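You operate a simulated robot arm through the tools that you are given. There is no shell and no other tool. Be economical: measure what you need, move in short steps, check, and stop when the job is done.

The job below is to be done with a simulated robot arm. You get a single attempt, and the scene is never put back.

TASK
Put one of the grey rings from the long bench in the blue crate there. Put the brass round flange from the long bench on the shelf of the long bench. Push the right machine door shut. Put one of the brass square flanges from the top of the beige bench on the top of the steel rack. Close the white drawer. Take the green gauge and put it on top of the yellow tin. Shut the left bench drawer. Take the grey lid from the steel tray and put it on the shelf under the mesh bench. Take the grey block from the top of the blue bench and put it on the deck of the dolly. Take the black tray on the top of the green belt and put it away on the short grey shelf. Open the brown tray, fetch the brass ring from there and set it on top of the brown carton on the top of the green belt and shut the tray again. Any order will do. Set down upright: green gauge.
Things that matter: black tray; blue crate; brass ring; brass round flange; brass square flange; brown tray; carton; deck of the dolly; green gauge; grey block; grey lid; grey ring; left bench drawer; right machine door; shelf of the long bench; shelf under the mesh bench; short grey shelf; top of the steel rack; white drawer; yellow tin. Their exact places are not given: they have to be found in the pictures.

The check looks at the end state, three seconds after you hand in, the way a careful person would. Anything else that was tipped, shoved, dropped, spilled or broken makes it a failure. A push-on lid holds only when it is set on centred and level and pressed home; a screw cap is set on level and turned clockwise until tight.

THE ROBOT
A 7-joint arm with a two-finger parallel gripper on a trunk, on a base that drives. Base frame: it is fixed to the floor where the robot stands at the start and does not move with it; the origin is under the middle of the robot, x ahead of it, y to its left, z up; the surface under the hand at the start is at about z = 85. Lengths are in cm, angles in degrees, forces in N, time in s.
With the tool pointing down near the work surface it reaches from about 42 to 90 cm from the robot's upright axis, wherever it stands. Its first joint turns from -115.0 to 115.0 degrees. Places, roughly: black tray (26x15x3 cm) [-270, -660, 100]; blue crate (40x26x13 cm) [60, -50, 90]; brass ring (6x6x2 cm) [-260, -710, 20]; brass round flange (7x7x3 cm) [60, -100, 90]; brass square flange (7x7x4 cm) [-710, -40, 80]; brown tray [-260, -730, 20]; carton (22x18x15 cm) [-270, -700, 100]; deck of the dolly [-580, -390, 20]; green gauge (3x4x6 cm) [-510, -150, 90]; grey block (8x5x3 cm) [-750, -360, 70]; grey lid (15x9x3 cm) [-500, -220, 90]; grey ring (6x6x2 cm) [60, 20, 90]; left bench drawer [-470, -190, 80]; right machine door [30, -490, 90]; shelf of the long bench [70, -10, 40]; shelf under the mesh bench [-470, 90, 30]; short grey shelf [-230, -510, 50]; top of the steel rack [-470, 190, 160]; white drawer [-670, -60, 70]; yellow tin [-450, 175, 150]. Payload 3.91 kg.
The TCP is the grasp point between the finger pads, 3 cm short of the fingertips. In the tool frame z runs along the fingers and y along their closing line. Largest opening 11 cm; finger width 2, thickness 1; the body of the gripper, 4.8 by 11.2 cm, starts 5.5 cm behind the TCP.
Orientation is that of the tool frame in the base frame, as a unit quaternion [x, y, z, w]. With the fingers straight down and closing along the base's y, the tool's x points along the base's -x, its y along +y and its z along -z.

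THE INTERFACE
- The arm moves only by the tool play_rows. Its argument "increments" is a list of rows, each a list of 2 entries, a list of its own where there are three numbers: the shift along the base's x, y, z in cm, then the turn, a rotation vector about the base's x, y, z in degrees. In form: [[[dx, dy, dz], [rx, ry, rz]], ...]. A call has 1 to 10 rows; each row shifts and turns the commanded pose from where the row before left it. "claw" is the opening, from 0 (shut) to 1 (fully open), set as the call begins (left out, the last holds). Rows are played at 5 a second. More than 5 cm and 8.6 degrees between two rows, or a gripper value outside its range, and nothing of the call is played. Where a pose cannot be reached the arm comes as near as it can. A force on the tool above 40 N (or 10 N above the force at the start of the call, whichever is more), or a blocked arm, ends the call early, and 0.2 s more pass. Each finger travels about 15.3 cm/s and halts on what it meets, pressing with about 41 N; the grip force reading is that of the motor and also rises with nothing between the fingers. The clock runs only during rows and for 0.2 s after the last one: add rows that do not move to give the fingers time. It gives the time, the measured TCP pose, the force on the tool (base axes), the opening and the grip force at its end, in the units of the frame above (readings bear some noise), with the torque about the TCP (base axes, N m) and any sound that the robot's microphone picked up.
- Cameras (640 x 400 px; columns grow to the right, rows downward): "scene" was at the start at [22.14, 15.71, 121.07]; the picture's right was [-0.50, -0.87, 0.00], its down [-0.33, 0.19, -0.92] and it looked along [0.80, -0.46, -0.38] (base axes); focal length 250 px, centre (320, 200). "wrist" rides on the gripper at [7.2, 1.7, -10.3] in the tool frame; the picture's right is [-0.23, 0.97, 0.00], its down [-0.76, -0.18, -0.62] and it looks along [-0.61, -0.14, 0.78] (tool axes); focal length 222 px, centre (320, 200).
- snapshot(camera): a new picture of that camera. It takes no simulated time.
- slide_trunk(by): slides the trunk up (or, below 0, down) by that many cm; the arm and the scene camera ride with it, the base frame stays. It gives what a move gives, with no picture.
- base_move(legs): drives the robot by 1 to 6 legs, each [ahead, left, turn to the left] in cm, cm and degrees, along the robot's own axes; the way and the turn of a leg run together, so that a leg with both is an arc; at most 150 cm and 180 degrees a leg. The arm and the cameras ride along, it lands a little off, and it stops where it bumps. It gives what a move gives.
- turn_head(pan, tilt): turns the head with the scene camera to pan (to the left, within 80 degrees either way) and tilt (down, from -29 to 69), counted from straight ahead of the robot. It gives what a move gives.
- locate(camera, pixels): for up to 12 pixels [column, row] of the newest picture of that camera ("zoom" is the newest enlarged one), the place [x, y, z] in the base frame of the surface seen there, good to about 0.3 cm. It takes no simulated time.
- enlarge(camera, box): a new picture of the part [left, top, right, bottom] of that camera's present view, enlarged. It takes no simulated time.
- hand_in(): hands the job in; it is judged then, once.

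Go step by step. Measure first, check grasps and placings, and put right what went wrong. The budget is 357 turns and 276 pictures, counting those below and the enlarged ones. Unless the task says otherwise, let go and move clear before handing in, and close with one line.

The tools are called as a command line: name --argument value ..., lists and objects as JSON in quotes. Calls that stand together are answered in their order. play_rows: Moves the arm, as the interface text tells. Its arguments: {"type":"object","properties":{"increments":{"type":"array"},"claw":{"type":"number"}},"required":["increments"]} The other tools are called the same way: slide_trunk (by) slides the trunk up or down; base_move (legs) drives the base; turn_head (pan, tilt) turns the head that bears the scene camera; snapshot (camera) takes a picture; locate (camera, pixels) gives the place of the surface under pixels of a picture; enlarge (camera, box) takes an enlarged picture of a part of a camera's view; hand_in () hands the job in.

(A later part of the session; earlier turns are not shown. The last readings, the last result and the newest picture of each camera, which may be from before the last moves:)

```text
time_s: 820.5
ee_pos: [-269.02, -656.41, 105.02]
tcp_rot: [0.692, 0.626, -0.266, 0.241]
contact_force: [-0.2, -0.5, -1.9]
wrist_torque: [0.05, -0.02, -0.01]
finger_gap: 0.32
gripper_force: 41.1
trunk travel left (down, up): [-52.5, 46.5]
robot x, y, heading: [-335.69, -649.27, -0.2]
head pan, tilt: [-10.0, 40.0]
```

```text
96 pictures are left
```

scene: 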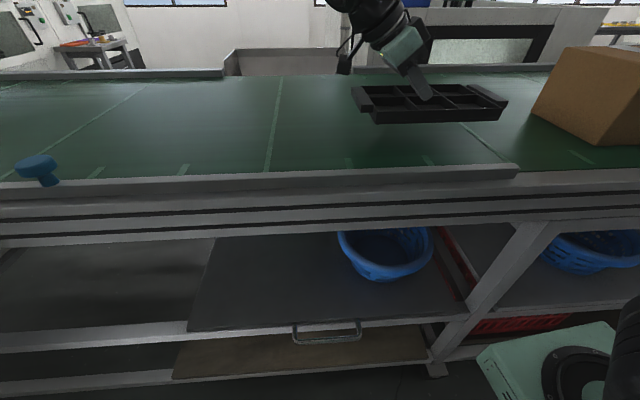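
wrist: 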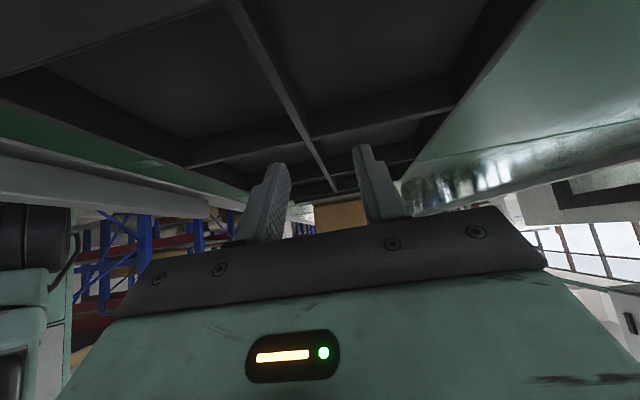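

Tray held level. I raise it, back off and yaw +90° so the hand points forward.

play_rows --increments '[[[-1, 0, 4], [0, 0, 0]], [[-1, 0, 4], [0, 0, 0]], [[-1, 0, 4], [0, 0, 0]], [[0, 0, 0], [0, 0, 0]]]'

base_move --legs '[[-45, 0, 0]]'

play_rows --increments '[[[0, 0, 0], [0, 0, 8.5]], [[0, 0, 0], [0, 0, 8.5]], [[0, 0, 0], [0, 0, 8.5]], [[0, 0, 0], [0, 0, 8.5]], [[0, 0, 0], [0, 0, 8.5]], [[0, 0, 0], [0, 0, 8.5]], [[0, 0, 0], [0, 0, 8.5]], [[0, 0, 0], [0, 0, 8.5]], [[0, 0, 0], [0, 0, 8.5]], [[0, 0, 0], [0, 0, 8.5]]]'

base_move --legs '[[0, 140, 0]]'

turn_head --pan 0 --tilt 30

snapshot --camera "scene"

```text
time_s: 821.5
ee_pos: [-272.13, -656.4, 117.03]
tcp_rot: [0.693, 0.625, -0.266, 0.241]
contact_force: [0.9, -0.4, -2.1]
wrist_torque: [0.04, 0.0, 0.03]
finger_gap: 0.32
gripper_force: 41.4
trunk travel left (down, up): [-52.5, 46.5]
robot x, y, heading: [-335.91, -648.72, -0.2]
head pan, tilt: [-10.0, 40.0]
```

```text
time_s: 824.2
ee_pos: [-317.2, -656.2, 117.04]
tcp_rot: [0.693, 0.625, -0.266, 0.241]
contact_force: [-0.1, 0.0, -2.9]
wrist_torque: [0.01, -0.01, 0.0]
finger_gap: 0.35
gripper_force: 40.7
trunk travel left (down, up): [-52.5, 46.5]
robot x, y, heading: [-380.36, -649.05, -0.4]
head pan, tilt: [-10.0, 40.0]
```

```text
time_s: 826.5
ee_pos: [-317.16, -656.18, 117.04]
tcp_rot: [0.088, 0.929, -0.033, 0.357]
contact_force: [0.3, -0.1, -2.4]
wrist_torque: [-0.03, 0.01, 0.0]
finger_gap: 0.27
gripper_force: 41.3
trunk travel left (down, up): [-52.5, 46.5]
robot x, y, heading: [-380.86, -649.43, -0.0]
head pan, tilt: [-10.0, 40.0]
```

```text
time_s: 833.4
ee_pos: [-316.82, -517.48, 116.95]
tcp_rot: [0.089, 0.929, -0.034, 0.358]
contact_force: [0.2, -0.6, -1.9]
wrist_torque: [0.04, 0.03, 0.01]
finger_gap: 0.31
gripper_force: 40.7
trunk travel left (down, up): [-52.5, 46.5]
robot x, y, heading: [-380.42, -510.11, -0.2]
head pan, tilt: [-10.0, 40.0]
```

```text
time_s: 834.1
ee_pos: [-316.77, -517.4, 117.09]
tcp_rot: [0.088, 0.929, -0.034, 0.358]
contact_force: [0.2, -0.1, -1.7]
wrist_torque: [0.02, 0.01, -0.01]
finger_gap: 0.31
gripper_force: 40.4
trunk travel left (down, up): [-52.5, 46.5]
robot x, y, heading: [-380.66, -510.69, -0.5]
head pan, tilt: [0.0, 30.0]
```

```text
95 pictures are left
```

scene: 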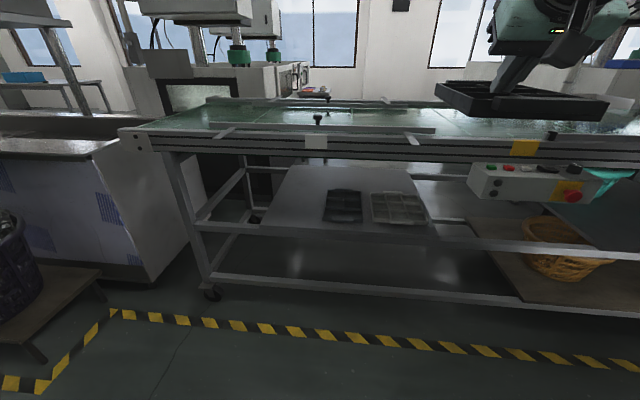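

slide_trunk --by -40

turn_head --pan 5 --tilt 15

snapshot --camera "scene"

```text
time_s: 837.9
ee_pos: [-316.85, -517.44, 77.02]
tcp_rot: [0.089, 0.929, -0.033, 0.358]
contact_force: [-0.1, 0.0, -2.3]
wrist_torque: [0.01, 0.0, -0.01]
finger_gap: 0.33
gripper_force: 41.2
trunk travel left (down, up): [-12.5, 86.5]
robot x, y, heading: [-380.18, -510.38, -0.3]
head pan, tilt: [0.0, 30.0]
```

```text
time_s: 838.7
ee_pos: [-316.74, -517.45, 77.1]
tcp_rot: [0.088, 0.929, -0.033, 0.357]
contact_force: [0.0, 0.4, -3.3]
wrist_torque: [-0.01, 0.03, 0.01]
finger_gap: 0.32
gripper_force: 41.0
trunk travel left (down, up): [-12.5, 86.5]
robot x, y, heading: [-380.86, -510.75, 0.0]
head pan, tilt: [5.0, 15.0]
```

```text
94 pictures are left
```

scene: 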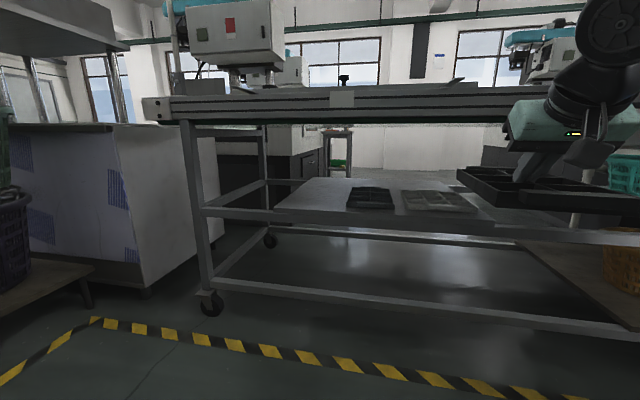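

locate --camera "scene" --pixels '[[280, 205], [320, 185], [300, 200], [330, 205], [370, 200], [435, 205], [350, 188], [270, 215], [400, 225], [320, 118], [320, 100], [195, 230]]'

enlarge --camera "scene" --box '[180, 80, 500, 260]'

```text
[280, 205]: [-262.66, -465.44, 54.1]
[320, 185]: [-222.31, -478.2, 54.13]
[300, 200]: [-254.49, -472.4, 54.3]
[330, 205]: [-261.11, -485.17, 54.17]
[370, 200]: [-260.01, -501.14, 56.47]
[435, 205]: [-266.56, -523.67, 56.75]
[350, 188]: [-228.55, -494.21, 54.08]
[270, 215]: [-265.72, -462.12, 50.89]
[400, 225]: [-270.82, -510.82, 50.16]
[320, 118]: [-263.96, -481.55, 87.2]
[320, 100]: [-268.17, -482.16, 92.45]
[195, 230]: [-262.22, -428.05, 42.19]
```

```text
2.00 times, centred on (340, 170) of scene
```

zoom: 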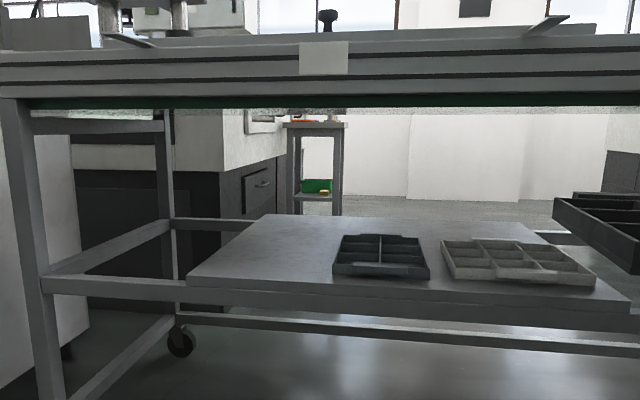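

Free strip on the shelf at y≈-469..-485, front edge x≈-267, frame bottom z≈87. I shift left, trim yaw +4.7°, lower to z≈61.5.

base_move --legs '[[0, 40, 0]]'

slide_trunk --by -12

play_rows --increments '[[[0, 0, -2], [0, 0, 4.7]], [[0, 0, -1.5], [0, 0, 0]], [[0, 0, 0], [0, 0, 0]]]'

snapshot --camera "scene"

```text
time_s: 841.2
ee_pos: [-316.76, -476.83, 76.97]
tcp_rot: [0.086, 0.93, -0.033, 0.357]
contact_force: [0.1, 0.0, -2.4]
wrist_torque: [0.01, 0.05, 0.0]
finger_gap: 0.32
gripper_force: 41.1
trunk travel left (down, up): [-12.5, 86.5]
robot x, y, heading: [-380.53, -470.15, 0.1]
head pan, tilt: [5.0, 15.0]
```

```text
time_s: 842.7
ee_pos: [-316.8, -476.67, 64.96]
tcp_rot: [0.086, 0.93, -0.033, 0.357]
contact_force: [0.4, -0.1, -2.2]
wrist_torque: [-0.01, 0.05, 0.01]
finger_gap: 0.33
gripper_force: 40.9
trunk travel left (down, up): [-0.5, 98.5]
robot x, y, heading: [-380.51, -469.78, 0.4]
head pan, tilt: [5.0, 15.0]
```

```text
time_s: 843.5
ee_pos: [-316.93, -476.74, 61.47]
tcp_rot: [0.049, 0.932, -0.019, 0.359]
contact_force: [0.1, -0.5, -1.4]
wrist_torque: [0.0, 0.06, -0.01]
finger_gap: 0.33
gripper_force: 40.4
trunk travel left (down, up): [-0.5, 98.5]
robot x, y, heading: [-380.52, -470.09, 0.3]
head pan, tilt: [5.0, 15.0]
```

```text
92 pictures are left
```

scene: 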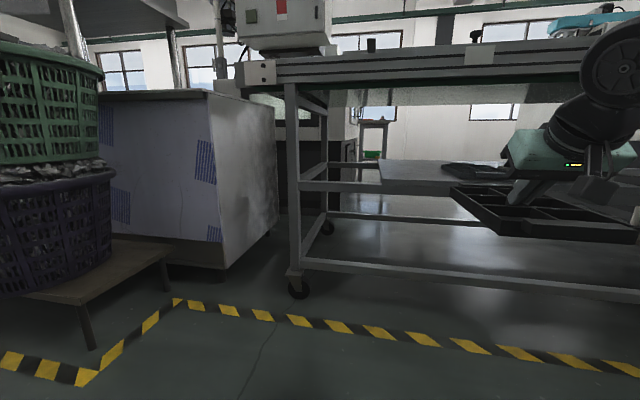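

base_move --legs '[[32, 0, 0]]'

turn_head --pan -10 --tilt 10

snapshot --camera "scene"

snapshot --camera "wrist"

```text
time_s: 845.7
ee_pos: [-284.35, -476.84, 61.49]
tcp_rot: [0.048, 0.932, -0.019, 0.359]
contact_force: [0.4, 0.3, -2.1]
wrist_torque: [-0.02, 0.01, 0.01]
finger_gap: 0.3
gripper_force: 41.1
trunk travel left (down, up): [-0.5, 98.5]
robot x, y, heading: [-348.33, -469.81, 0.0]
head pan, tilt: [5.0, 15.0]
```

```text
time_s: 846.4
ee_pos: [-284.25, -476.67, 61.55]
tcp_rot: [0.047, 0.932, -0.018, 0.359]
contact_force: [0.8, 0.0, -1.3]
wrist_torque: [-0.02, 0.02, 0.03]
finger_gap: 0.28
gripper_force: 41.4
trunk travel left (down, up): [-0.5, 98.5]
robot x, y, heading: [-347.93, -469.49, 0.0]
head pan, tilt: [-10.0, 10.0]
```

```text
91 pictures are left
```

scene: 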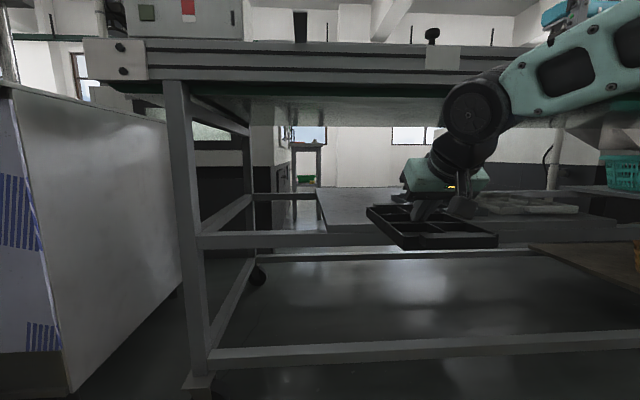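

```text
90 pictures are left
```

wrist: 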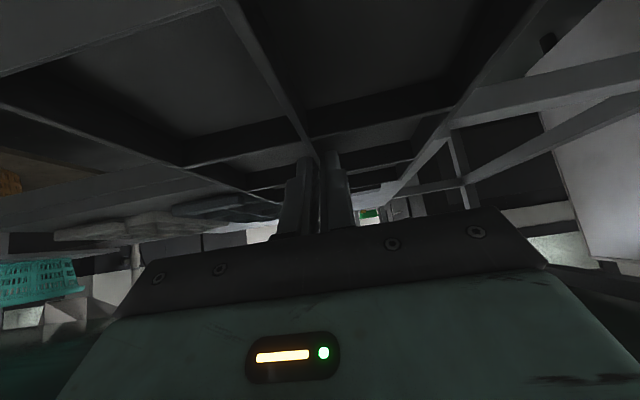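

locate --camera "scene" --pixels '[[475, 110], [470, 80], [430, 95], [430, 80], [520, 90], [440, 165], [370, 212], [497, 240], [408, 245], [330, 240], [324, 205], [480, 205]]'

```text
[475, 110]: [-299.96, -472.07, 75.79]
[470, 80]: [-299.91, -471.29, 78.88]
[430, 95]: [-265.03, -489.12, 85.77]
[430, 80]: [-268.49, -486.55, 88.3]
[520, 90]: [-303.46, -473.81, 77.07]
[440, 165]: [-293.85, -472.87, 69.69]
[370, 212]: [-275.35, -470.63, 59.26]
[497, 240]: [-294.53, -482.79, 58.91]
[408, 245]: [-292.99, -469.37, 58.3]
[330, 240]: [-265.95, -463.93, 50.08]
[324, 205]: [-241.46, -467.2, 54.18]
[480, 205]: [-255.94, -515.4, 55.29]
```

Clearances are fine (wrist top ≈81 vs frame 85.8). I drive the remaining 31 cm in.

base_move --legs '[[16, 0, 0]]'

base_move --legs '[[15, 0, 0]]'

snapshot --camera "scene"

```text
time_s: 847.9
ee_pos: [-268.28, -476.71, 61.53]
tcp_rot: [0.048, 0.932, -0.019, 0.359]
contact_force: [-0.4, 0.7, -1.6]
wrist_torque: [0.01, 0.02, 0.02]
finger_gap: 0.34
gripper_force: 40.8
trunk travel left (down, up): [-0.5, 98.5]
robot x, y, heading: [-332.1, -469.89, 0.1]
head pan, tilt: [-10.0, 10.0]
```

```text
time_s: 849.2
ee_pos: [-253.04, -476.54, 61.45]
tcp_rot: [0.048, 0.932, -0.019, 0.359]
contact_force: [-0.3, 0.0, -2.8]
wrist_torque: [0.01, 0.04, -0.01]
finger_gap: 0.33
gripper_force: 41.5
trunk travel left (down, up): [-0.5, 98.5]
robot x, y, heading: [-316.52, -469.85, 0.5]
head pan, tilt: [-10.0, 10.0]
```

```text
89 pictures are left
```

scene: 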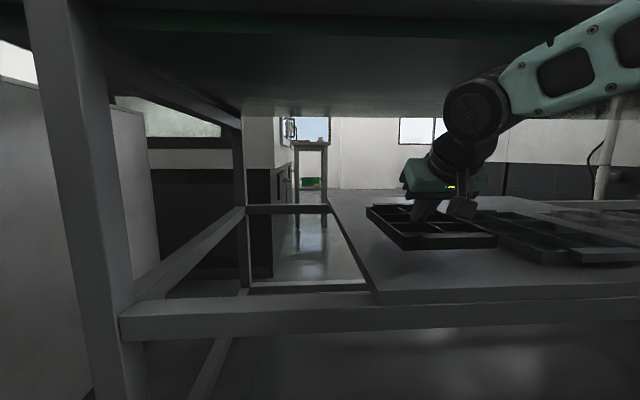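

enlarge --camera "scene" --box '[330, 170, 640, 320]'

locate --camera "scene" --pixels '[[405, 243], [495, 238], [370, 212], [520, 240], [510, 215], [540, 262], [380, 290], [335, 205], [490, 218]]'

```text
2.06 times, centred on (485, 245) of scene
```

zoom: 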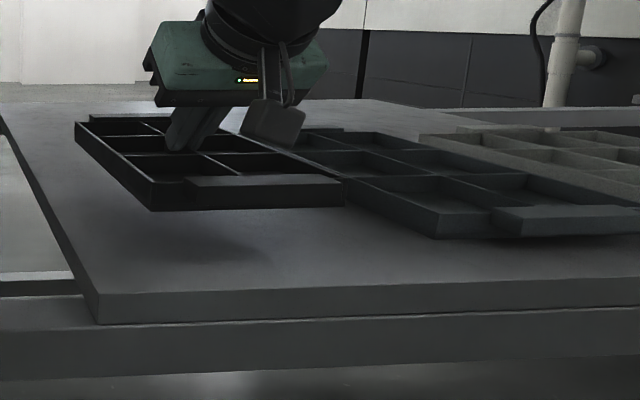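

```text
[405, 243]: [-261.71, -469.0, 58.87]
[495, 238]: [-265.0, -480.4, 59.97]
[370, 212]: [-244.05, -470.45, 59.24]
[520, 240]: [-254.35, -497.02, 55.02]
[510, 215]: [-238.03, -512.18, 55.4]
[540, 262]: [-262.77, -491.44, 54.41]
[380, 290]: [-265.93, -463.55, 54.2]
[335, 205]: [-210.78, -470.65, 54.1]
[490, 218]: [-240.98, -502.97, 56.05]
```

Gap of ~8 cm to the dark tray. I lower onto the shelf.

play_rows --increments '[[[1, 0, -1], [0, 0, 0]], [[0, 0, -1], [0, 0, 0]], [[0, 0, -0.7], [0, 0, 0]], [[0, 0, 0], [0, 0, 0]]]'

play_rows --increments '[[[0, 0, -0.3], [0, 0, 0]], [[0, 0, -0.2], [0, 0, 0]], [[0, 0, 0], [0, 0, 0]]]'

play_rows --increments '[[[0, 0, -0.2], [0, 0, 0]], [[0, 0, 0], [0, 0, 0]]]'

```text
time_s: 850.2
ee_pos: [-251.87, -476.35, 58.67]
tcp_rot: [0.047, 0.932, -0.018, 0.359]
contact_force: [0.8, 0.5, -2.5]
wrist_torque: [0.01, 0.05, 0.04]
finger_gap: 0.3
gripper_force: 41.1
trunk travel left (down, up): [-0.5, 98.5]
robot x, y, heading: [-317.01, -469.78, 0.2]
head pan, tilt: [-10.0, 10.0]
```

```text
time_s: 851.0
ee_pos: [-252.12, -476.46, 58.16]
tcp_rot: [0.047, 0.932, -0.017, 0.358]
contact_force: [0.3, -0.1, -2.5]
wrist_torque: [-0.01, 0.03, 0.03]
finger_gap: 0.31
gripper_force: 41.5
trunk travel left (down, up): [-0.5, 98.5]
robot x, y, heading: [-316.91, -469.79, 0.0]
head pan, tilt: [-10.0, 10.0]
```

```text
time_s: 851.6
ee_pos: [-252.01, -476.44, 58.11]
tcp_rot: [0.047, 0.932, -0.018, 0.359]
contact_force: [-0.7, -0.7, 8.5]
wrist_torque: [-0.03, 0.05, -0.04]
finger_gap: 0.29
gripper_force: 41.4
trunk travel left (down, up): [-0.5, 98.5]
robot x, y, heading: [-316.68, -470.0, 0.4]
head pan, tilt: [-10.0, 10.0]
```

play_rows --increments '[[[0, 0, 0], [0, 0, 0]], [[0, 0, 0], [0, 0, 0]], [[0, 0, 1.5], [0, 0, 0]], [[0, 0, 1.5], [0, 0, 0]], [[0, 0, 0.5], [0, 0, 0]], [[0, 0, 0], [0, 0, 0]]]' --claw 0.25

base_move --legs '[[-40, 0, 0]]'

snapshot --camera "scene"

```text
time_s: 853.0
ee_pos: [-252.06, -476.53, 61.67]
tcp_rot: [0.048, 0.932, -0.018, 0.358]
contact_force: [-0.1, -0.4, -0.2]
wrist_torque: [0.02, -0.01, -0.02]
finger_gap: 2.75
gripper_force: 0.2
trunk travel left (down, up): [-0.5, 98.5]
robot x, y, heading: [-316.36, -469.87, 0.2]
head pan, tilt: [-10.0, 10.0]
```

```text
time_s: 855.5
ee_pos: [-291.85, -476.17, 61.68]
tcp_rot: [0.041, 0.932, -0.015, 0.359]
contact_force: [-0.4, -0.7, 0.6]
wrist_torque: [0.01, 0.03, -0.01]
finger_gap: 2.74
gripper_force: 0.0
trunk travel left (down, up): [-0.5, 98.5]
robot x, y, heading: [-356.71, -469.71, 0.7]
head pan, tilt: [-10.0, 10.0]
```

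```text
87 pictures are left
```

scene: 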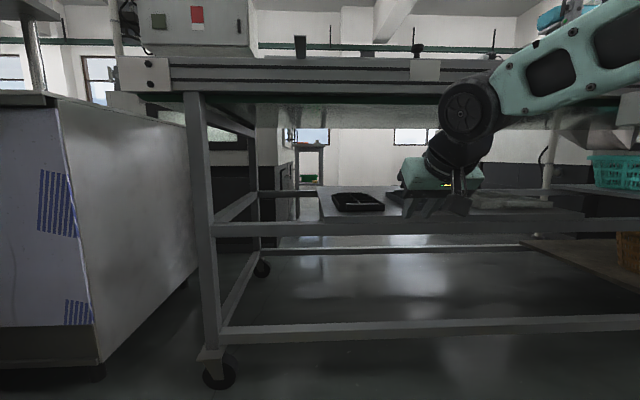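

Tray placed. Last: the brown tray around (-260,-730,20). I back off and drive right to look at it.

base_move --legs '[[-28, 0, -0.7], [0, -135, 0], [0, -125, 0]]'

turn_head --pan 10 --tilt 20

snapshot --camera "scene"

```text
time_s: 869.6
ee_pos: [-323.54, -735.68, 61.58]
tcp_rot: [0.056, 0.932, -0.022, 0.358]
contact_force: [-0.3, 0.1, 0.5]
wrist_torque: [-0.03, 0.02, 0.0]
finger_gap: 2.73
gripper_force: 0.1
trunk travel left (down, up): [-0.5, 98.5]
robot x, y, heading: [-387.79, -727.86, -0.8]
head pan, tilt: [-10.0, 10.0]
```

```text
time_s: 870.4
ee_pos: [-323.54, -735.85, 61.73]
tcp_rot: [0.057, 0.932, -0.022, 0.358]
contact_force: [1.1, 0.1, -0.3]
wrist_torque: [0.0, -0.03, 0.03]
finger_gap: 2.76
gripper_force: 0.1
trunk travel left (down, up): [-0.5, 98.5]
robot x, y, heading: [-387.98, -727.64, -0.9]
head pan, tilt: [10.0, 20.0]
```

```text
86 pictures are left
```

scene: 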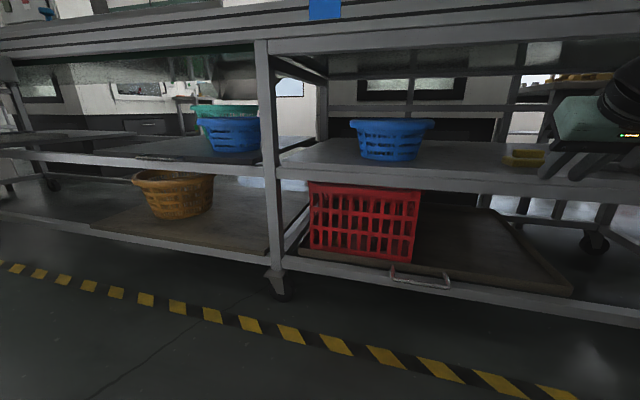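

enlarge --camera "scene" --box '[270, 150, 600, 330]'

locate --camera "scene" --pixels '[[420, 283], [390, 268], [450, 285], [315, 255], [560, 290], [412, 258], [420, 210], [440, 250], [490, 215], [350, 185], [410, 190], [330, 275]]'

```text
1.94 times, centred on (435, 240) of scene
```

zoom: 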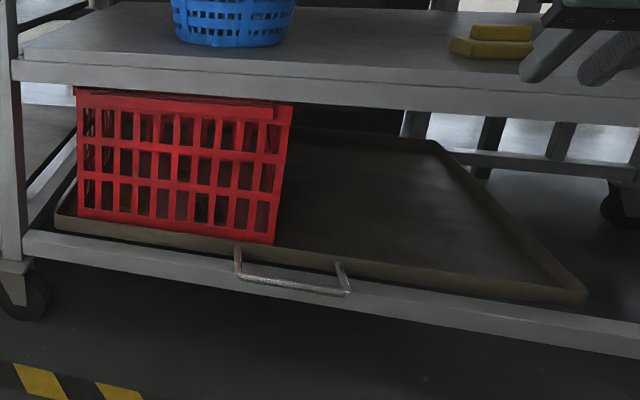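

```text
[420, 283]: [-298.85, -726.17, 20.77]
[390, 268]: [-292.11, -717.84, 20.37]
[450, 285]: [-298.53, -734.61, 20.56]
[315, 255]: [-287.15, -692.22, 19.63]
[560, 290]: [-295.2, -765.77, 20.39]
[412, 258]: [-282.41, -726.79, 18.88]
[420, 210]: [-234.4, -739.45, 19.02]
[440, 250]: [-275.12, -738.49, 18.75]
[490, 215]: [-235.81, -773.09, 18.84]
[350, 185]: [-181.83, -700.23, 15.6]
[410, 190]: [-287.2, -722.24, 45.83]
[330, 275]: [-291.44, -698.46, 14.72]
```

The tray's handle bar is at x≈-298.7, y -719..-735, z 20.6. I'll grip it with a vertical tool closing along x: untilt, then yaw -96°.

play_rows --increments '[[[0, 0, 1], [0, 0, 7]], [[0, 0, 1], [0, 7, 0]], [[0, 0, 0], [0, 7, 0]], [[0, 0, 0], [0, 7, 0]], [[0, 0, 0], [0, 7, 0]], [[0, 0, 0], [0, 7, 0]], [[0, 0, 0], [0, 7, 0]], [[0, 0, 0], [0, 0, -8.5]], [[0, 0, 0], [0, 0, -8.5]], [[0, 0, 0], [0, 0, -8.5]]]'

play_rows --increments '[[[0, 0, 0], [0, 0, -8.5]], [[0, 0, 0], [0, 0, -8.5]], [[0, 0, 0], [0, 0, -8.5]], [[0, 0, 0], [0, 0, -8.5]], [[0, 0, 0], [0, 0, -8.5]], [[0, 0, 0], [0, 0, -8.5]], [[0, 0, 0], [0, 0, -8.5]], [[0, 0, 0], [0, 0, -8.5]], [[0, 0, 0], [0, 0, -1.5]], [[0, 0, 0], [0, 0, 0]]]' --claw 0.5

turn_head --pan -5 --tilt 35

snapshot --camera "scene"

```text
time_s: 872.6
ee_pos: [-323.59, -735.94, 63.62]
tcp_rot: [0.221, 0.975, 0.001, 0.002]
contact_force: [0.0, -0.6, 0.2]
wrist_torque: [-0.02, 0.02, 0.02]
finger_gap: 2.74
gripper_force: 0.1
trunk travel left (down, up): [-0.5, 98.5]
robot x, y, heading: [-387.99, -727.81, -0.9]
head pan, tilt: [10.0, 20.0]
```

```text
time_s: 874.8
ee_pos: [-323.56, -736.01, 63.69]
tcp_rot: [0.737, 0.676, 0.0, 0.001]
contact_force: [0.4, 0.8, 0.2]
wrist_torque: [-0.03, 0.0, -0.04]
finger_gap: 5.51
gripper_force: 0.2
trunk travel left (down, up): [-0.5, 98.5]
robot x, y, heading: [-388.14, -727.84, -0.9]
head pan, tilt: [10.0, 20.0]
```

```text
time_s: 875.6
ee_pos: [-323.57, -735.9, 63.69]
tcp_rot: [0.737, 0.676, 0.001, 0.001]
contact_force: [0.4, -1.0, 0.7]
wrist_torque: [0.0, 0.0, 0.02]
finger_gap: 5.51
gripper_force: 0.1
trunk travel left (down, up): [-0.5, 98.5]
robot x, y, heading: [-387.85, -728.22, -0.7]
head pan, tilt: [-5.0, 35.0]
```

```text
84 pictures are left
```

scene: 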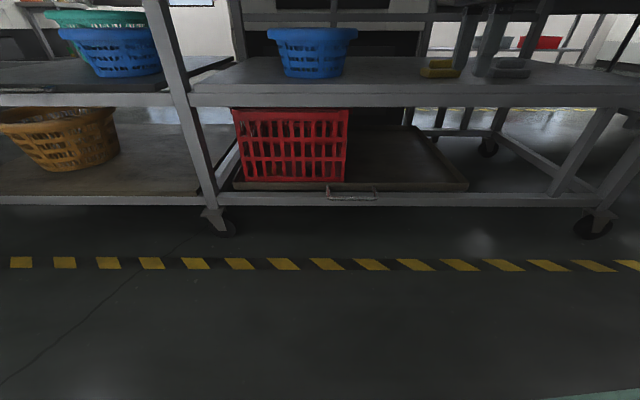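

enlarge --camera "scene" --box '[290, 150, 420, 230]'

locate --camera "zoom" --pixels '[[195, 225], [300, 238], [410, 232], [190, 190], [415, 195], [300, 243], [300, 215], [100, 220]]'

locate --camera "scene" --pixels '[[300, 100], [400, 95], [350, 90], [470, 185], [235, 185]]'

```text
4.92 times, centred on (355, 190) of scene
```

zoom: 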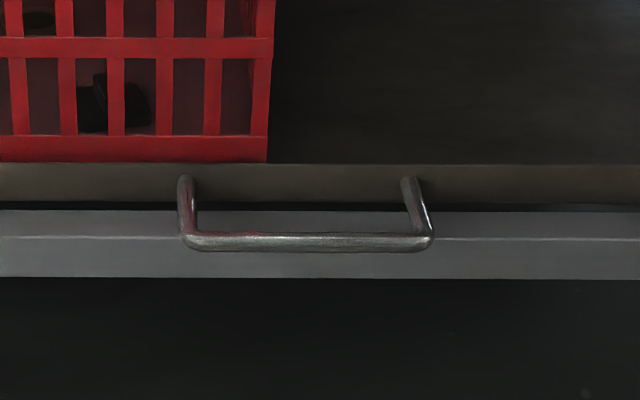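

```text
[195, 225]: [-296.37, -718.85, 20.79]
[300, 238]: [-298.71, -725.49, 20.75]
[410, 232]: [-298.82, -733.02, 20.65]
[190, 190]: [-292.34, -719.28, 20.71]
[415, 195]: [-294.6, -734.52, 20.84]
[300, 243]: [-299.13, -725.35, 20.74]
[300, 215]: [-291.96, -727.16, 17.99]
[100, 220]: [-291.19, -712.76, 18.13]
```

```text
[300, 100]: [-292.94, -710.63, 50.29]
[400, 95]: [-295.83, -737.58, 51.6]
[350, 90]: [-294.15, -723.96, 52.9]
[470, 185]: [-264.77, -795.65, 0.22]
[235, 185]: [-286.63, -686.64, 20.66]
```

Bar at (-298.7,-726), z 20.75; the shelf above starts at x≈-294, z 50. I lean the hand 15° back, lower to z≈27 in the aisle, then approach.

play_rows --increments '[[[0, 1, -4.5], [0, -7.5, 0]], [[0, 1, -4.5], [0, -7.5, 0]], [[0, 1, -4.5], [0, 0, 0]], [[0, 1, -4.5], [0, 0, 0]], [[0, 1, -4.5], [0, 0, 0]], [[0, 1, -4.5], [0, 0, 0]], [[0, 1, -4.5], [0, 0, 0]], [[0, 1, -4.5], [0, 0, 0]], [[0, 0, 0], [0, 0, 0]]]'

base_move --legs '[[12, 0, 0.8]]'

snapshot --camera "scene"

```text
time_s: 877.6
ee_pos: [-323.69, -728.08, 27.56]
tcp_rot: [0.73, 0.67, 0.096, 0.09]
contact_force: [0.0, 0.4, -0.4]
wrist_torque: [0.02, 0.0, -0.02]
finger_gap: 5.52
gripper_force: 0.0
trunk travel left (down, up): [-0.5, 98.5]
robot x, y, heading: [-387.83, -727.75, -0.8]
head pan, tilt: [-5.0, 35.0]
```

```text
time_s: 878.8
ee_pos: [-311.9, -727.07, 27.63]
tcp_rot: [0.725, 0.676, 0.097, 0.089]
contact_force: [0.2, 1.3, -0.3]
wrist_torque: [-0.01, 0.01, -0.01]
finger_gap: 5.51
gripper_force: 0.1
trunk travel left (down, up): [-0.5, 98.5]
robot x, y, heading: [-376.37, -727.86, 0.0]
head pan, tilt: [-5.0, 35.0]
```

```text
82 pictures are left
```

scene: 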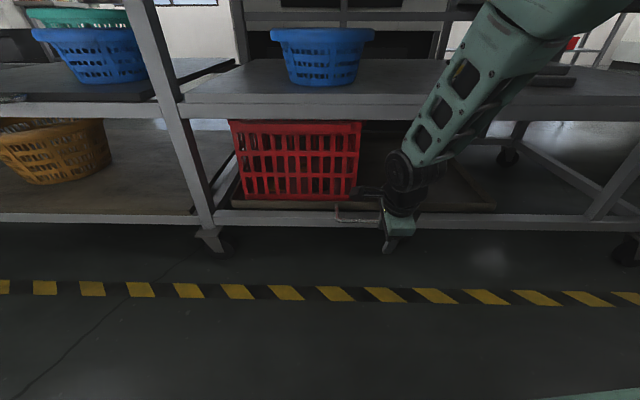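

play_rows --increments '[[[4, 0, 0], [0, 0, 0]], [[4, 0, 0], [0, 0, 0]], [[3, 0, 0], [0, 0, 0]], [[1.8, 0, 0], [0, 0, 0]], [[0, 0, 0], [0, 0, 0]]]'

snapshot --camera "wrist"

enlarge --camera "scene" --box '[300, 100, 480, 260]'

```text
time_s: 880.0
ee_pos: [-299.03, -726.86, 27.7]
tcp_rot: [0.725, 0.676, 0.097, 0.089]
contact_force: [-0.4, -0.2, -0.6]
wrist_torque: [0.03, 0.02, -0.03]
finger_gap: 5.51
gripper_force: 0.1
trunk travel left (down, up): [-0.5, 98.5]
robot x, y, heading: [-375.95, -728.06, 0.2]
head pan, tilt: [-5.0, 35.0]
```

```text
81 pictures are left
```

wrist: 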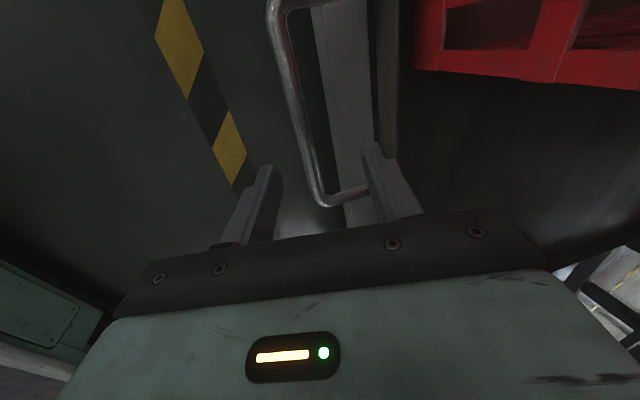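

```text
2.50 times, centred on (390, 180) of scene
```

zoom: 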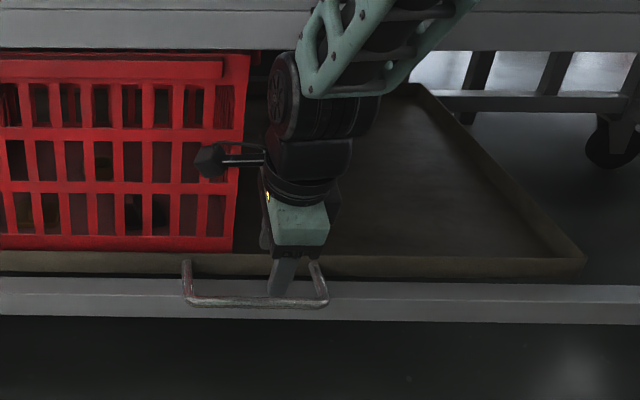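

play_rows --increments '[[[0, 1.5, -2], [0, 0, 0]], [[0, 0, -2], [0, 0, 0]], [[0, 0, -1.4], [0, 0, 0]], [[0, 0, 0], [0, 0, 0]]]'

snapshot --camera "wrist"

```text
time_s: 881.0
ee_pos: [-299.07, -725.57, 22.24]
tcp_rot: [0.725, 0.676, 0.098, 0.089]
contact_force: [0.4, 0.0, 1.0]
wrist_torque: [0.02, -0.02, 0.02]
finger_gap: 5.49
gripper_force: 0.1
trunk travel left (down, up): [-0.5, 98.5]
robot x, y, heading: [-375.85, -727.9, 0.3]
head pan, tilt: [-5.0, 35.0]
```

```text
79 pictures are left
```

wrist: 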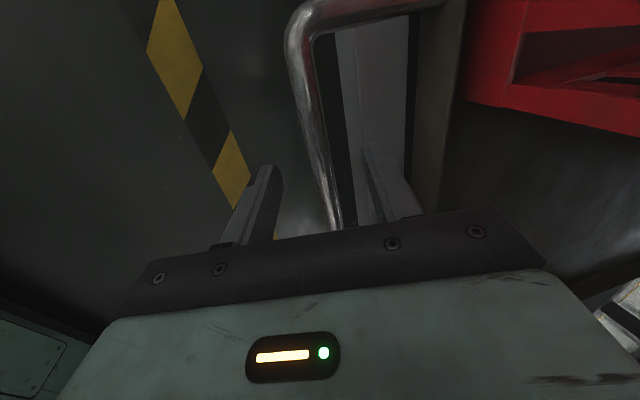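

The bar is between the fingers. I close and pull gently with the base along the tray's sliding direction.

play_rows --increments '[[[0, 0, 0], [0, 0, 0]], [[0, 0, 0], [0, 0, 0]], [[0, 0, 0], [0, 0, 0]]]' --claw 0

base_move --legs '[[-8, 0.85, 0]]'

snapshot --camera "scene"

```text
time_s: 881.8
ee_pos: [-298.93, -725.48, 22.17]
tcp_rot: [0.725, 0.676, 0.097, 0.09]
contact_force: [5.8, 0.8, 4.1]
wrist_torque: [0.6, -0.19, -0.89]
finger_gap: 1.38
gripper_force: 45.0
trunk travel left (down, up): [-0.5, 98.5]
robot x, y, heading: [-375.93, -728.16, 0.0]
head pan, tilt: [-5.0, 35.0]
```

```text
time_s: 882.9
ee_pos: [-307.07, -724.65, 22.11]
tcp_rot: [0.725, 0.676, 0.097, 0.088]
contact_force: [-1.4, 2.8, 12.5]
wrist_torque: [0.16, -0.05, -0.87]
finger_gap: 1.39
gripper_force: 45.3
trunk travel left (down, up): [-0.5, 98.5]
robot x, y, heading: [-383.75, -727.45, 0.0]
head pan, tilt: [-5.0, 35.0]
```

```text
78 pictures are left
```

scene: 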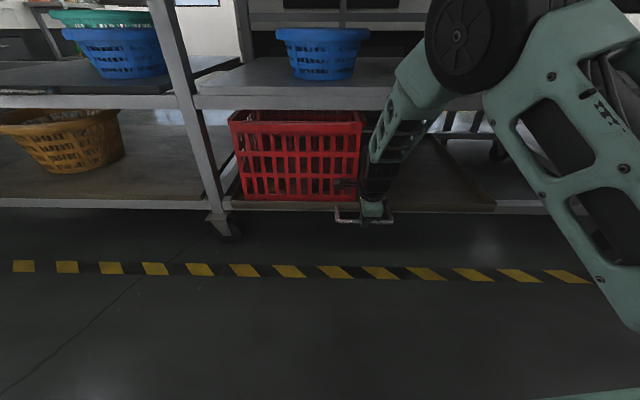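

It slides, with the basket riding on it. I pull further.

base_move --legs '[[-14, 1.5, 0]]'

turn_head --pan 10 --tilt 40

snapshot --camera "scene"

```text
time_s: 884.2
ee_pos: [-320.81, -723.09, 22.19]
tcp_rot: [0.724, 0.677, 0.097, 0.089]
contact_force: [-2.6, -7.0, 7.9]
wrist_torque: [-0.13, 0.01, -0.94]
finger_gap: 1.4
gripper_force: 45.0
trunk travel left (down, up): [-0.5, 98.5]
robot x, y, heading: [-397.69, -725.7, 0.3]
head pan, tilt: [-5.0, 35.0]
```

```text
time_s: 885.0
ee_pos: [-320.93, -723.09, 22.18]
tcp_rot: [0.725, 0.677, 0.096, 0.089]
contact_force: [-1.4, -0.7, 3.2]
wrist_torque: [0.63, -0.08, -0.84]
finger_gap: 1.39
gripper_force: 44.9
trunk travel left (down, up): [-0.5, 98.5]
robot x, y, heading: [-397.67, -725.67, 0.2]
head pan, tilt: [10.0, 40.0]
```

```text
77 pictures are left
```

scene: 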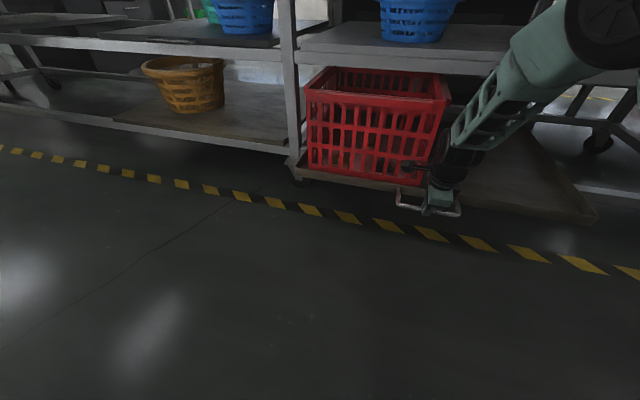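

base_move --legs '[[-15, 1.6, 0]]'

snapshot --camera "scene"

```text
time_s: 886.3
ee_pos: [-336.23, -721.45, 22.16]
tcp_rot: [0.724, 0.677, 0.098, 0.088]
contact_force: [1.2, 27.6, 3.5]
wrist_torque: [0.84, -0.04, -0.76]
finger_gap: 1.4
gripper_force: 45.2
trunk travel left (down, up): [-0.5, 98.5]
robot x, y, heading: [-413.05, -724.18, 0.2]
head pan, tilt: [10.0, 40.0]
```

```text
76 pictures are left
```

scene: 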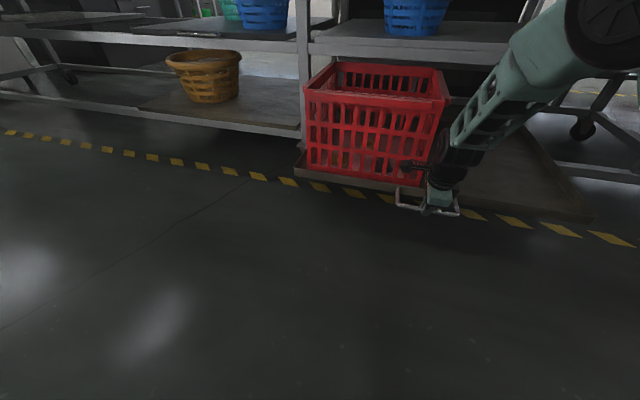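

locate --camera "scene" --pixels '[[305, 92], [425, 105], [447, 90], [335, 65], [440, 72], [320, 40], [450, 50], [310, 170], [420, 185]]'

```text
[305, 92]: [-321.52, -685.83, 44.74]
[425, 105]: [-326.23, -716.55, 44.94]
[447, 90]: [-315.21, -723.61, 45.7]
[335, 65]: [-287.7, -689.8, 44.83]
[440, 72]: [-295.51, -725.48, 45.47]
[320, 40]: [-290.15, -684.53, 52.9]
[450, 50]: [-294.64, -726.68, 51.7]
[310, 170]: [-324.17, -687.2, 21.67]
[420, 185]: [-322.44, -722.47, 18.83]
```

base_move --legs '[[-9, 1.1, 0]]'

snapshot --camera "scene"

```text
time_s: 887.6
ee_pos: [-344.61, -720.51, 22.16]
tcp_rot: [0.726, 0.674, 0.103, 0.093]
contact_force: [4.9, 0.4, -8.5]
wrist_torque: [0.25, -0.11, -0.93]
finger_gap: 1.4
gripper_force: 44.9
trunk travel left (down, up): [-0.5, 98.5]
robot x, y, heading: [-422.06, -723.01, 0.2]
head pan, tilt: [10.0, 40.0]
stopped in leg 1: the force on the tool passed its limit at 55 N (the readings are from after the stop); the commanded pose is now the measured one
```

```text
75 pictures are left
```

scene: 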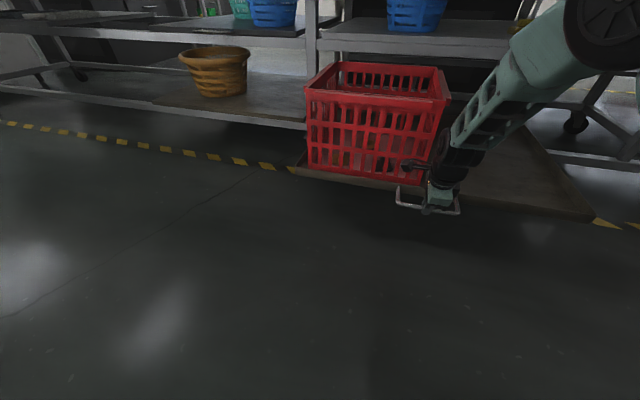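

The tray is at its stop, ~45 cm out. I release the handle, rise, and raise the trunk to look into the basket.

play_rows --increments '[[[0, 0, 0], [0, 0, 0]], [[0, 0, 0], [0, 0, 0]], [[0, 0, 0], [0, 0, 0]], [[0, 0, 3], [0, 0, 0]], [[-1, 0, 4], [0, 0, 0]], [[-2, 0, 4], [0, 0, 0]], [[-2, 0, 4], [0, 0, 0]], [[0, 0, 4], [0, 0, 0]]]' --claw 0.5

slide_trunk --by 40

turn_head --pan 12 --tilt 48

snapshot --camera "scene"

```text
time_s: 889.4
ee_pos: [-349.75, -720.99, 41.31]
tcp_rot: [0.726, 0.674, 0.102, 0.092]
contact_force: [0.8, -0.1, 1.0]
wrist_torque: [0.03, 0.01, 0.03]
finger_gap: 5.5
gripper_force: 0.0
trunk travel left (down, up): [-0.5, 98.5]
robot x, y, heading: [-422.0, -723.09, 0.3]
head pan, tilt: [10.0, 40.0]
```

```text
time_s: 893.2
ee_pos: [-349.57, -720.79, 81.33]
tcp_rot: [0.725, 0.675, 0.103, 0.093]
contact_force: [1.1, 0.5, -0.4]
wrist_torque: [0.01, -0.01, 0.02]
finger_gap: 5.5
gripper_force: 0.1
trunk travel left (down, up): [-40.5, 58.5]
robot x, y, heading: [-422.05, -722.74, 0.1]
head pan, tilt: [10.0, 40.0]
```

```text
time_s: 893.9
ee_pos: [-349.68, -720.94, 81.17]
tcp_rot: [0.725, 0.675, 0.102, 0.093]
contact_force: [-0.1, 0.5, -0.1]
wrist_torque: [0.02, -0.02, 0.01]
finger_gap: 5.51
gripper_force: 0.0
trunk travel left (down, up): [-40.5, 58.5]
robot x, y, heading: [-421.88, -723.12, 0.1]
head pan, tilt: [12.0, 48.0]
```

```text
74 pictures are left
```

scene: 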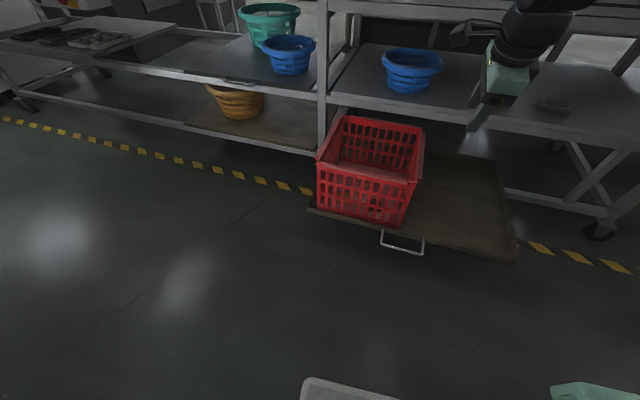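

enlarge --camera "scene" --box '[290, 90, 530, 270]'

snapshot --camera "wrist"

```text
2.22 times, centred on (410, 180) of scene
```

zoom: 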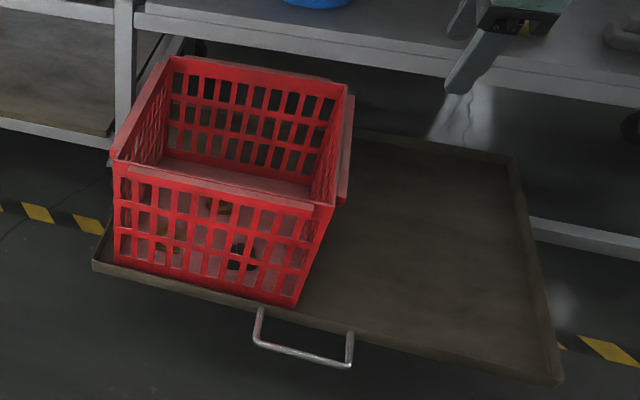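

```text
72 pictures are left
```

wrist: 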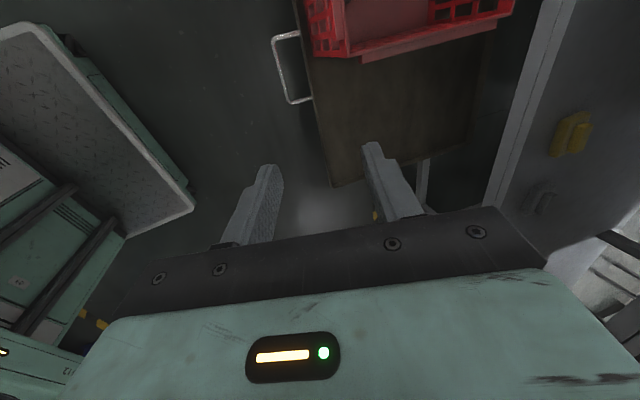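

Some small items are seen inside the red basket. I straighten the hand and move over the basket to look down into it.

play_rows --increments '[[[3.5, 2.7, 0], [0, 7.5, 0]], [[3.5, 2.7, 0], [0, 7.5, 0]], [[3.5, 2.7, 0], [0, 0, 0]], [[3.5, 2.7, 0], [0, 0, 0]], [[3.5, 2.7, 0], [0, 0, 0]], [[3.5, 2.7, 0], [0, 0, 0]], [[3.5, 2.7, 0], [0, 0, 0]], [[3.5, 2.7, 0], [0, 0, 0]], [[3.5, 2.7, 0], [0, 0, 0]], [[0, 0, 0], [0, 0, 0]]]'

snapshot --camera "wrist"

```text
time_s: 896.1
ee_pos: [-335.77, -705.88, 80.2]
tcp_rot: [0.732, 0.682, 0.007, 0.004]
contact_force: [0.9, -1.1, -1.0]
wrist_torque: [-0.03, 0.01, 0.01]
finger_gap: 5.5
gripper_force: 0.0
out of reach, approached as far as the arm can: row 5, 6, 7, 8, 9
trunk travel left (down, up): [-40.5, 58.5]
robot x, y, heading: [-422.34, -723.12, 0.3]
head pan, tilt: [12.0, 48.0]
```

```text
71 pictures are left
```

wrist: 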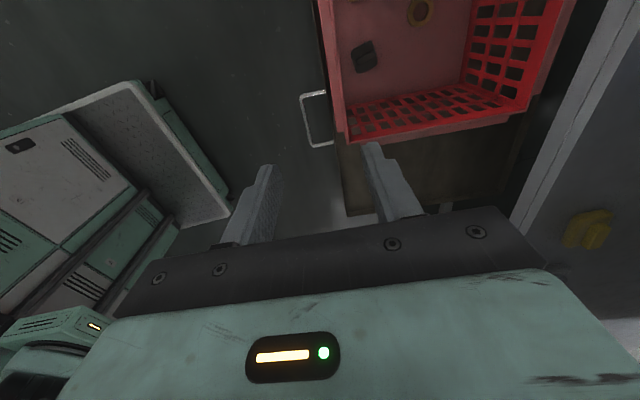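

The brass ring is in the basket at (420,12). I measure it and drive 30 cm nearer.

locate --camera "wrist" --pixels '[[420, 12], [408, 12], [432, 12], [420, 22], [365, 55], [345, 135], [305, 130], [500, 110]]'

base_move --legs '[[30, 18, 0]]'

snapshot --camera "wrist"

```text
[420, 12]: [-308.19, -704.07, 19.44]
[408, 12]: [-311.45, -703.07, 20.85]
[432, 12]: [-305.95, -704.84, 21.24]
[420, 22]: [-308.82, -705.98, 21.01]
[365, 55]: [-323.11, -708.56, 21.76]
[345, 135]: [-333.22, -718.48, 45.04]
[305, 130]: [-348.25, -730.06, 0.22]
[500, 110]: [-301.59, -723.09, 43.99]
```

```text
time_s: 898.3
ee_pos: [-306.56, -687.17, 80.23]
tcp_rot: [0.731, 0.682, 0.008, 0.003]
contact_force: [-1.1, -0.2, -0.1]
wrist_torque: [0.0, 0.0, 0.02]
finger_gap: 5.51
gripper_force: 0.0
trunk travel left (down, up): [-40.5, 58.5]
robot x, y, heading: [-392.6, -704.66, 0.3]
head pan, tilt: [12.0, 48.0]
```

```text
70 pictures are left
```

wrist: 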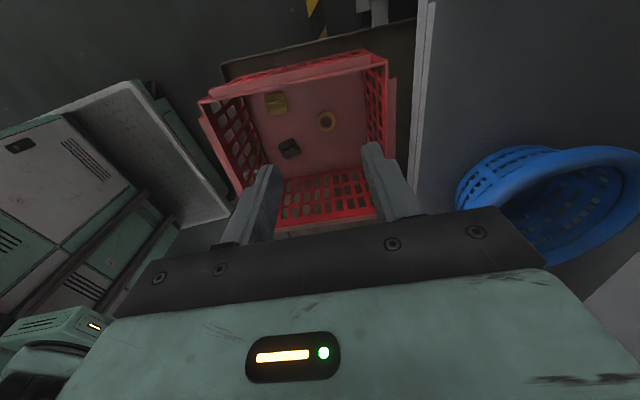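

enlarge --camera "wrist" --box '[240, 80, 400, 180]'

locate --camera "wrist" --pixels '[[316, 120], [336, 120], [326, 110], [326, 131], [326, 121], [350, 130], [285, 58], [270, 175], [362, 75]]'

```text
4.00 times, centred on (320, 130) of wrist
```

zoom: 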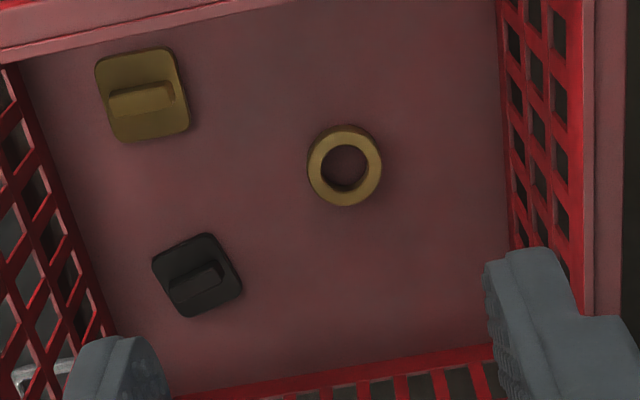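

```text
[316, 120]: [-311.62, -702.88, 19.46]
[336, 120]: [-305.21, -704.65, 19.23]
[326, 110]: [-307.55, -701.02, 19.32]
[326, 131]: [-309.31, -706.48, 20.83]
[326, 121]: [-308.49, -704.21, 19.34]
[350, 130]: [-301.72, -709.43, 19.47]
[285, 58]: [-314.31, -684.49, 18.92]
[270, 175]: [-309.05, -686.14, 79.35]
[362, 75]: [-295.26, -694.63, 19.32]
```

Ring centre (-308.5,-704.0), floor 19.3, top 20.9. I move over it, lower with the trunk, then the arm.

play_rows --increments '[[[-0.5, -4.2, 0], [0, 0, 0]], [[-0.5, -4.2, 0], [0, 0, 0]], [[-0.5, -4.2, 0], [0, 0, 0]], [[-0.4, -4.2, 0], [0, 0, 0]], [[0, 0, 0], [0, 0, 0]]]' --claw 0.85

slide_trunk --by -36

snapshot --camera "wrist"

turn_head --pan 0 --tilt 25

snapshot --camera "scene"

```text
time_s: 899.5
ee_pos: [-302.48, -702.1, 82.12]
tcp_rot: [0.73, 0.683, 0.006, 0.003]
contact_force: [-0.2, -0.2, 0.1]
wrist_torque: [0.0, -0.01, 0.01]
finger_gap: 9.35
gripper_force: 0.1
out of reach, approached as far as the arm can: row 1, 2, 3, 4
trunk travel left (down, up): [-40.5, 58.5]
robot x, y, heading: [-392.59, -704.96, 0.3]
head pan, tilt: [12.0, 48.0]
```

```text
time_s: 903.0
ee_pos: [-302.47, -702.09, 45.97]
tcp_rot: [0.731, 0.683, 0.006, 0.004]
contact_force: [-0.5, 0.1, 0.9]
wrist_torque: [0.0, -0.03, 0.02]
finger_gap: 9.34
gripper_force: 0.0
trunk travel left (down, up): [-4.5, 94.5]
robot x, y, heading: [-392.56, -704.56, 0.3]
head pan, tilt: [12.0, 48.0]
```

```text
68 pictures are left
```

wrist: 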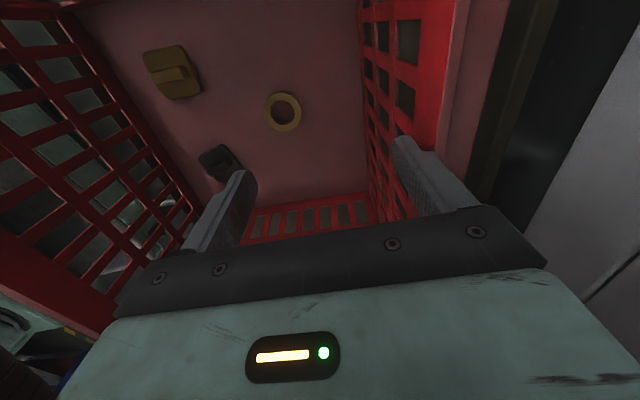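

```text
time_s: 903.9
ee_pos: [-302.4, -702.22, 45.99]
tcp_rot: [0.73, 0.683, 0.006, 0.003]
contact_force: [-0.9, -0.4, 0.0]
wrist_torque: [-0.03, 0.02, -0.02]
finger_gap: 9.33
gripper_force: 0.1
trunk travel left (down, up): [-4.5, 94.5]
robot x, y, heading: [-393.3, -704.65, 0.5]
head pan, tilt: [0.0, 25.0]
```

```text
67 pictures are left
```

scene: 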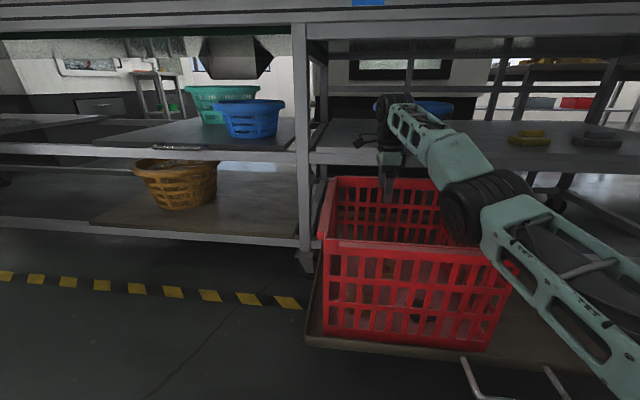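

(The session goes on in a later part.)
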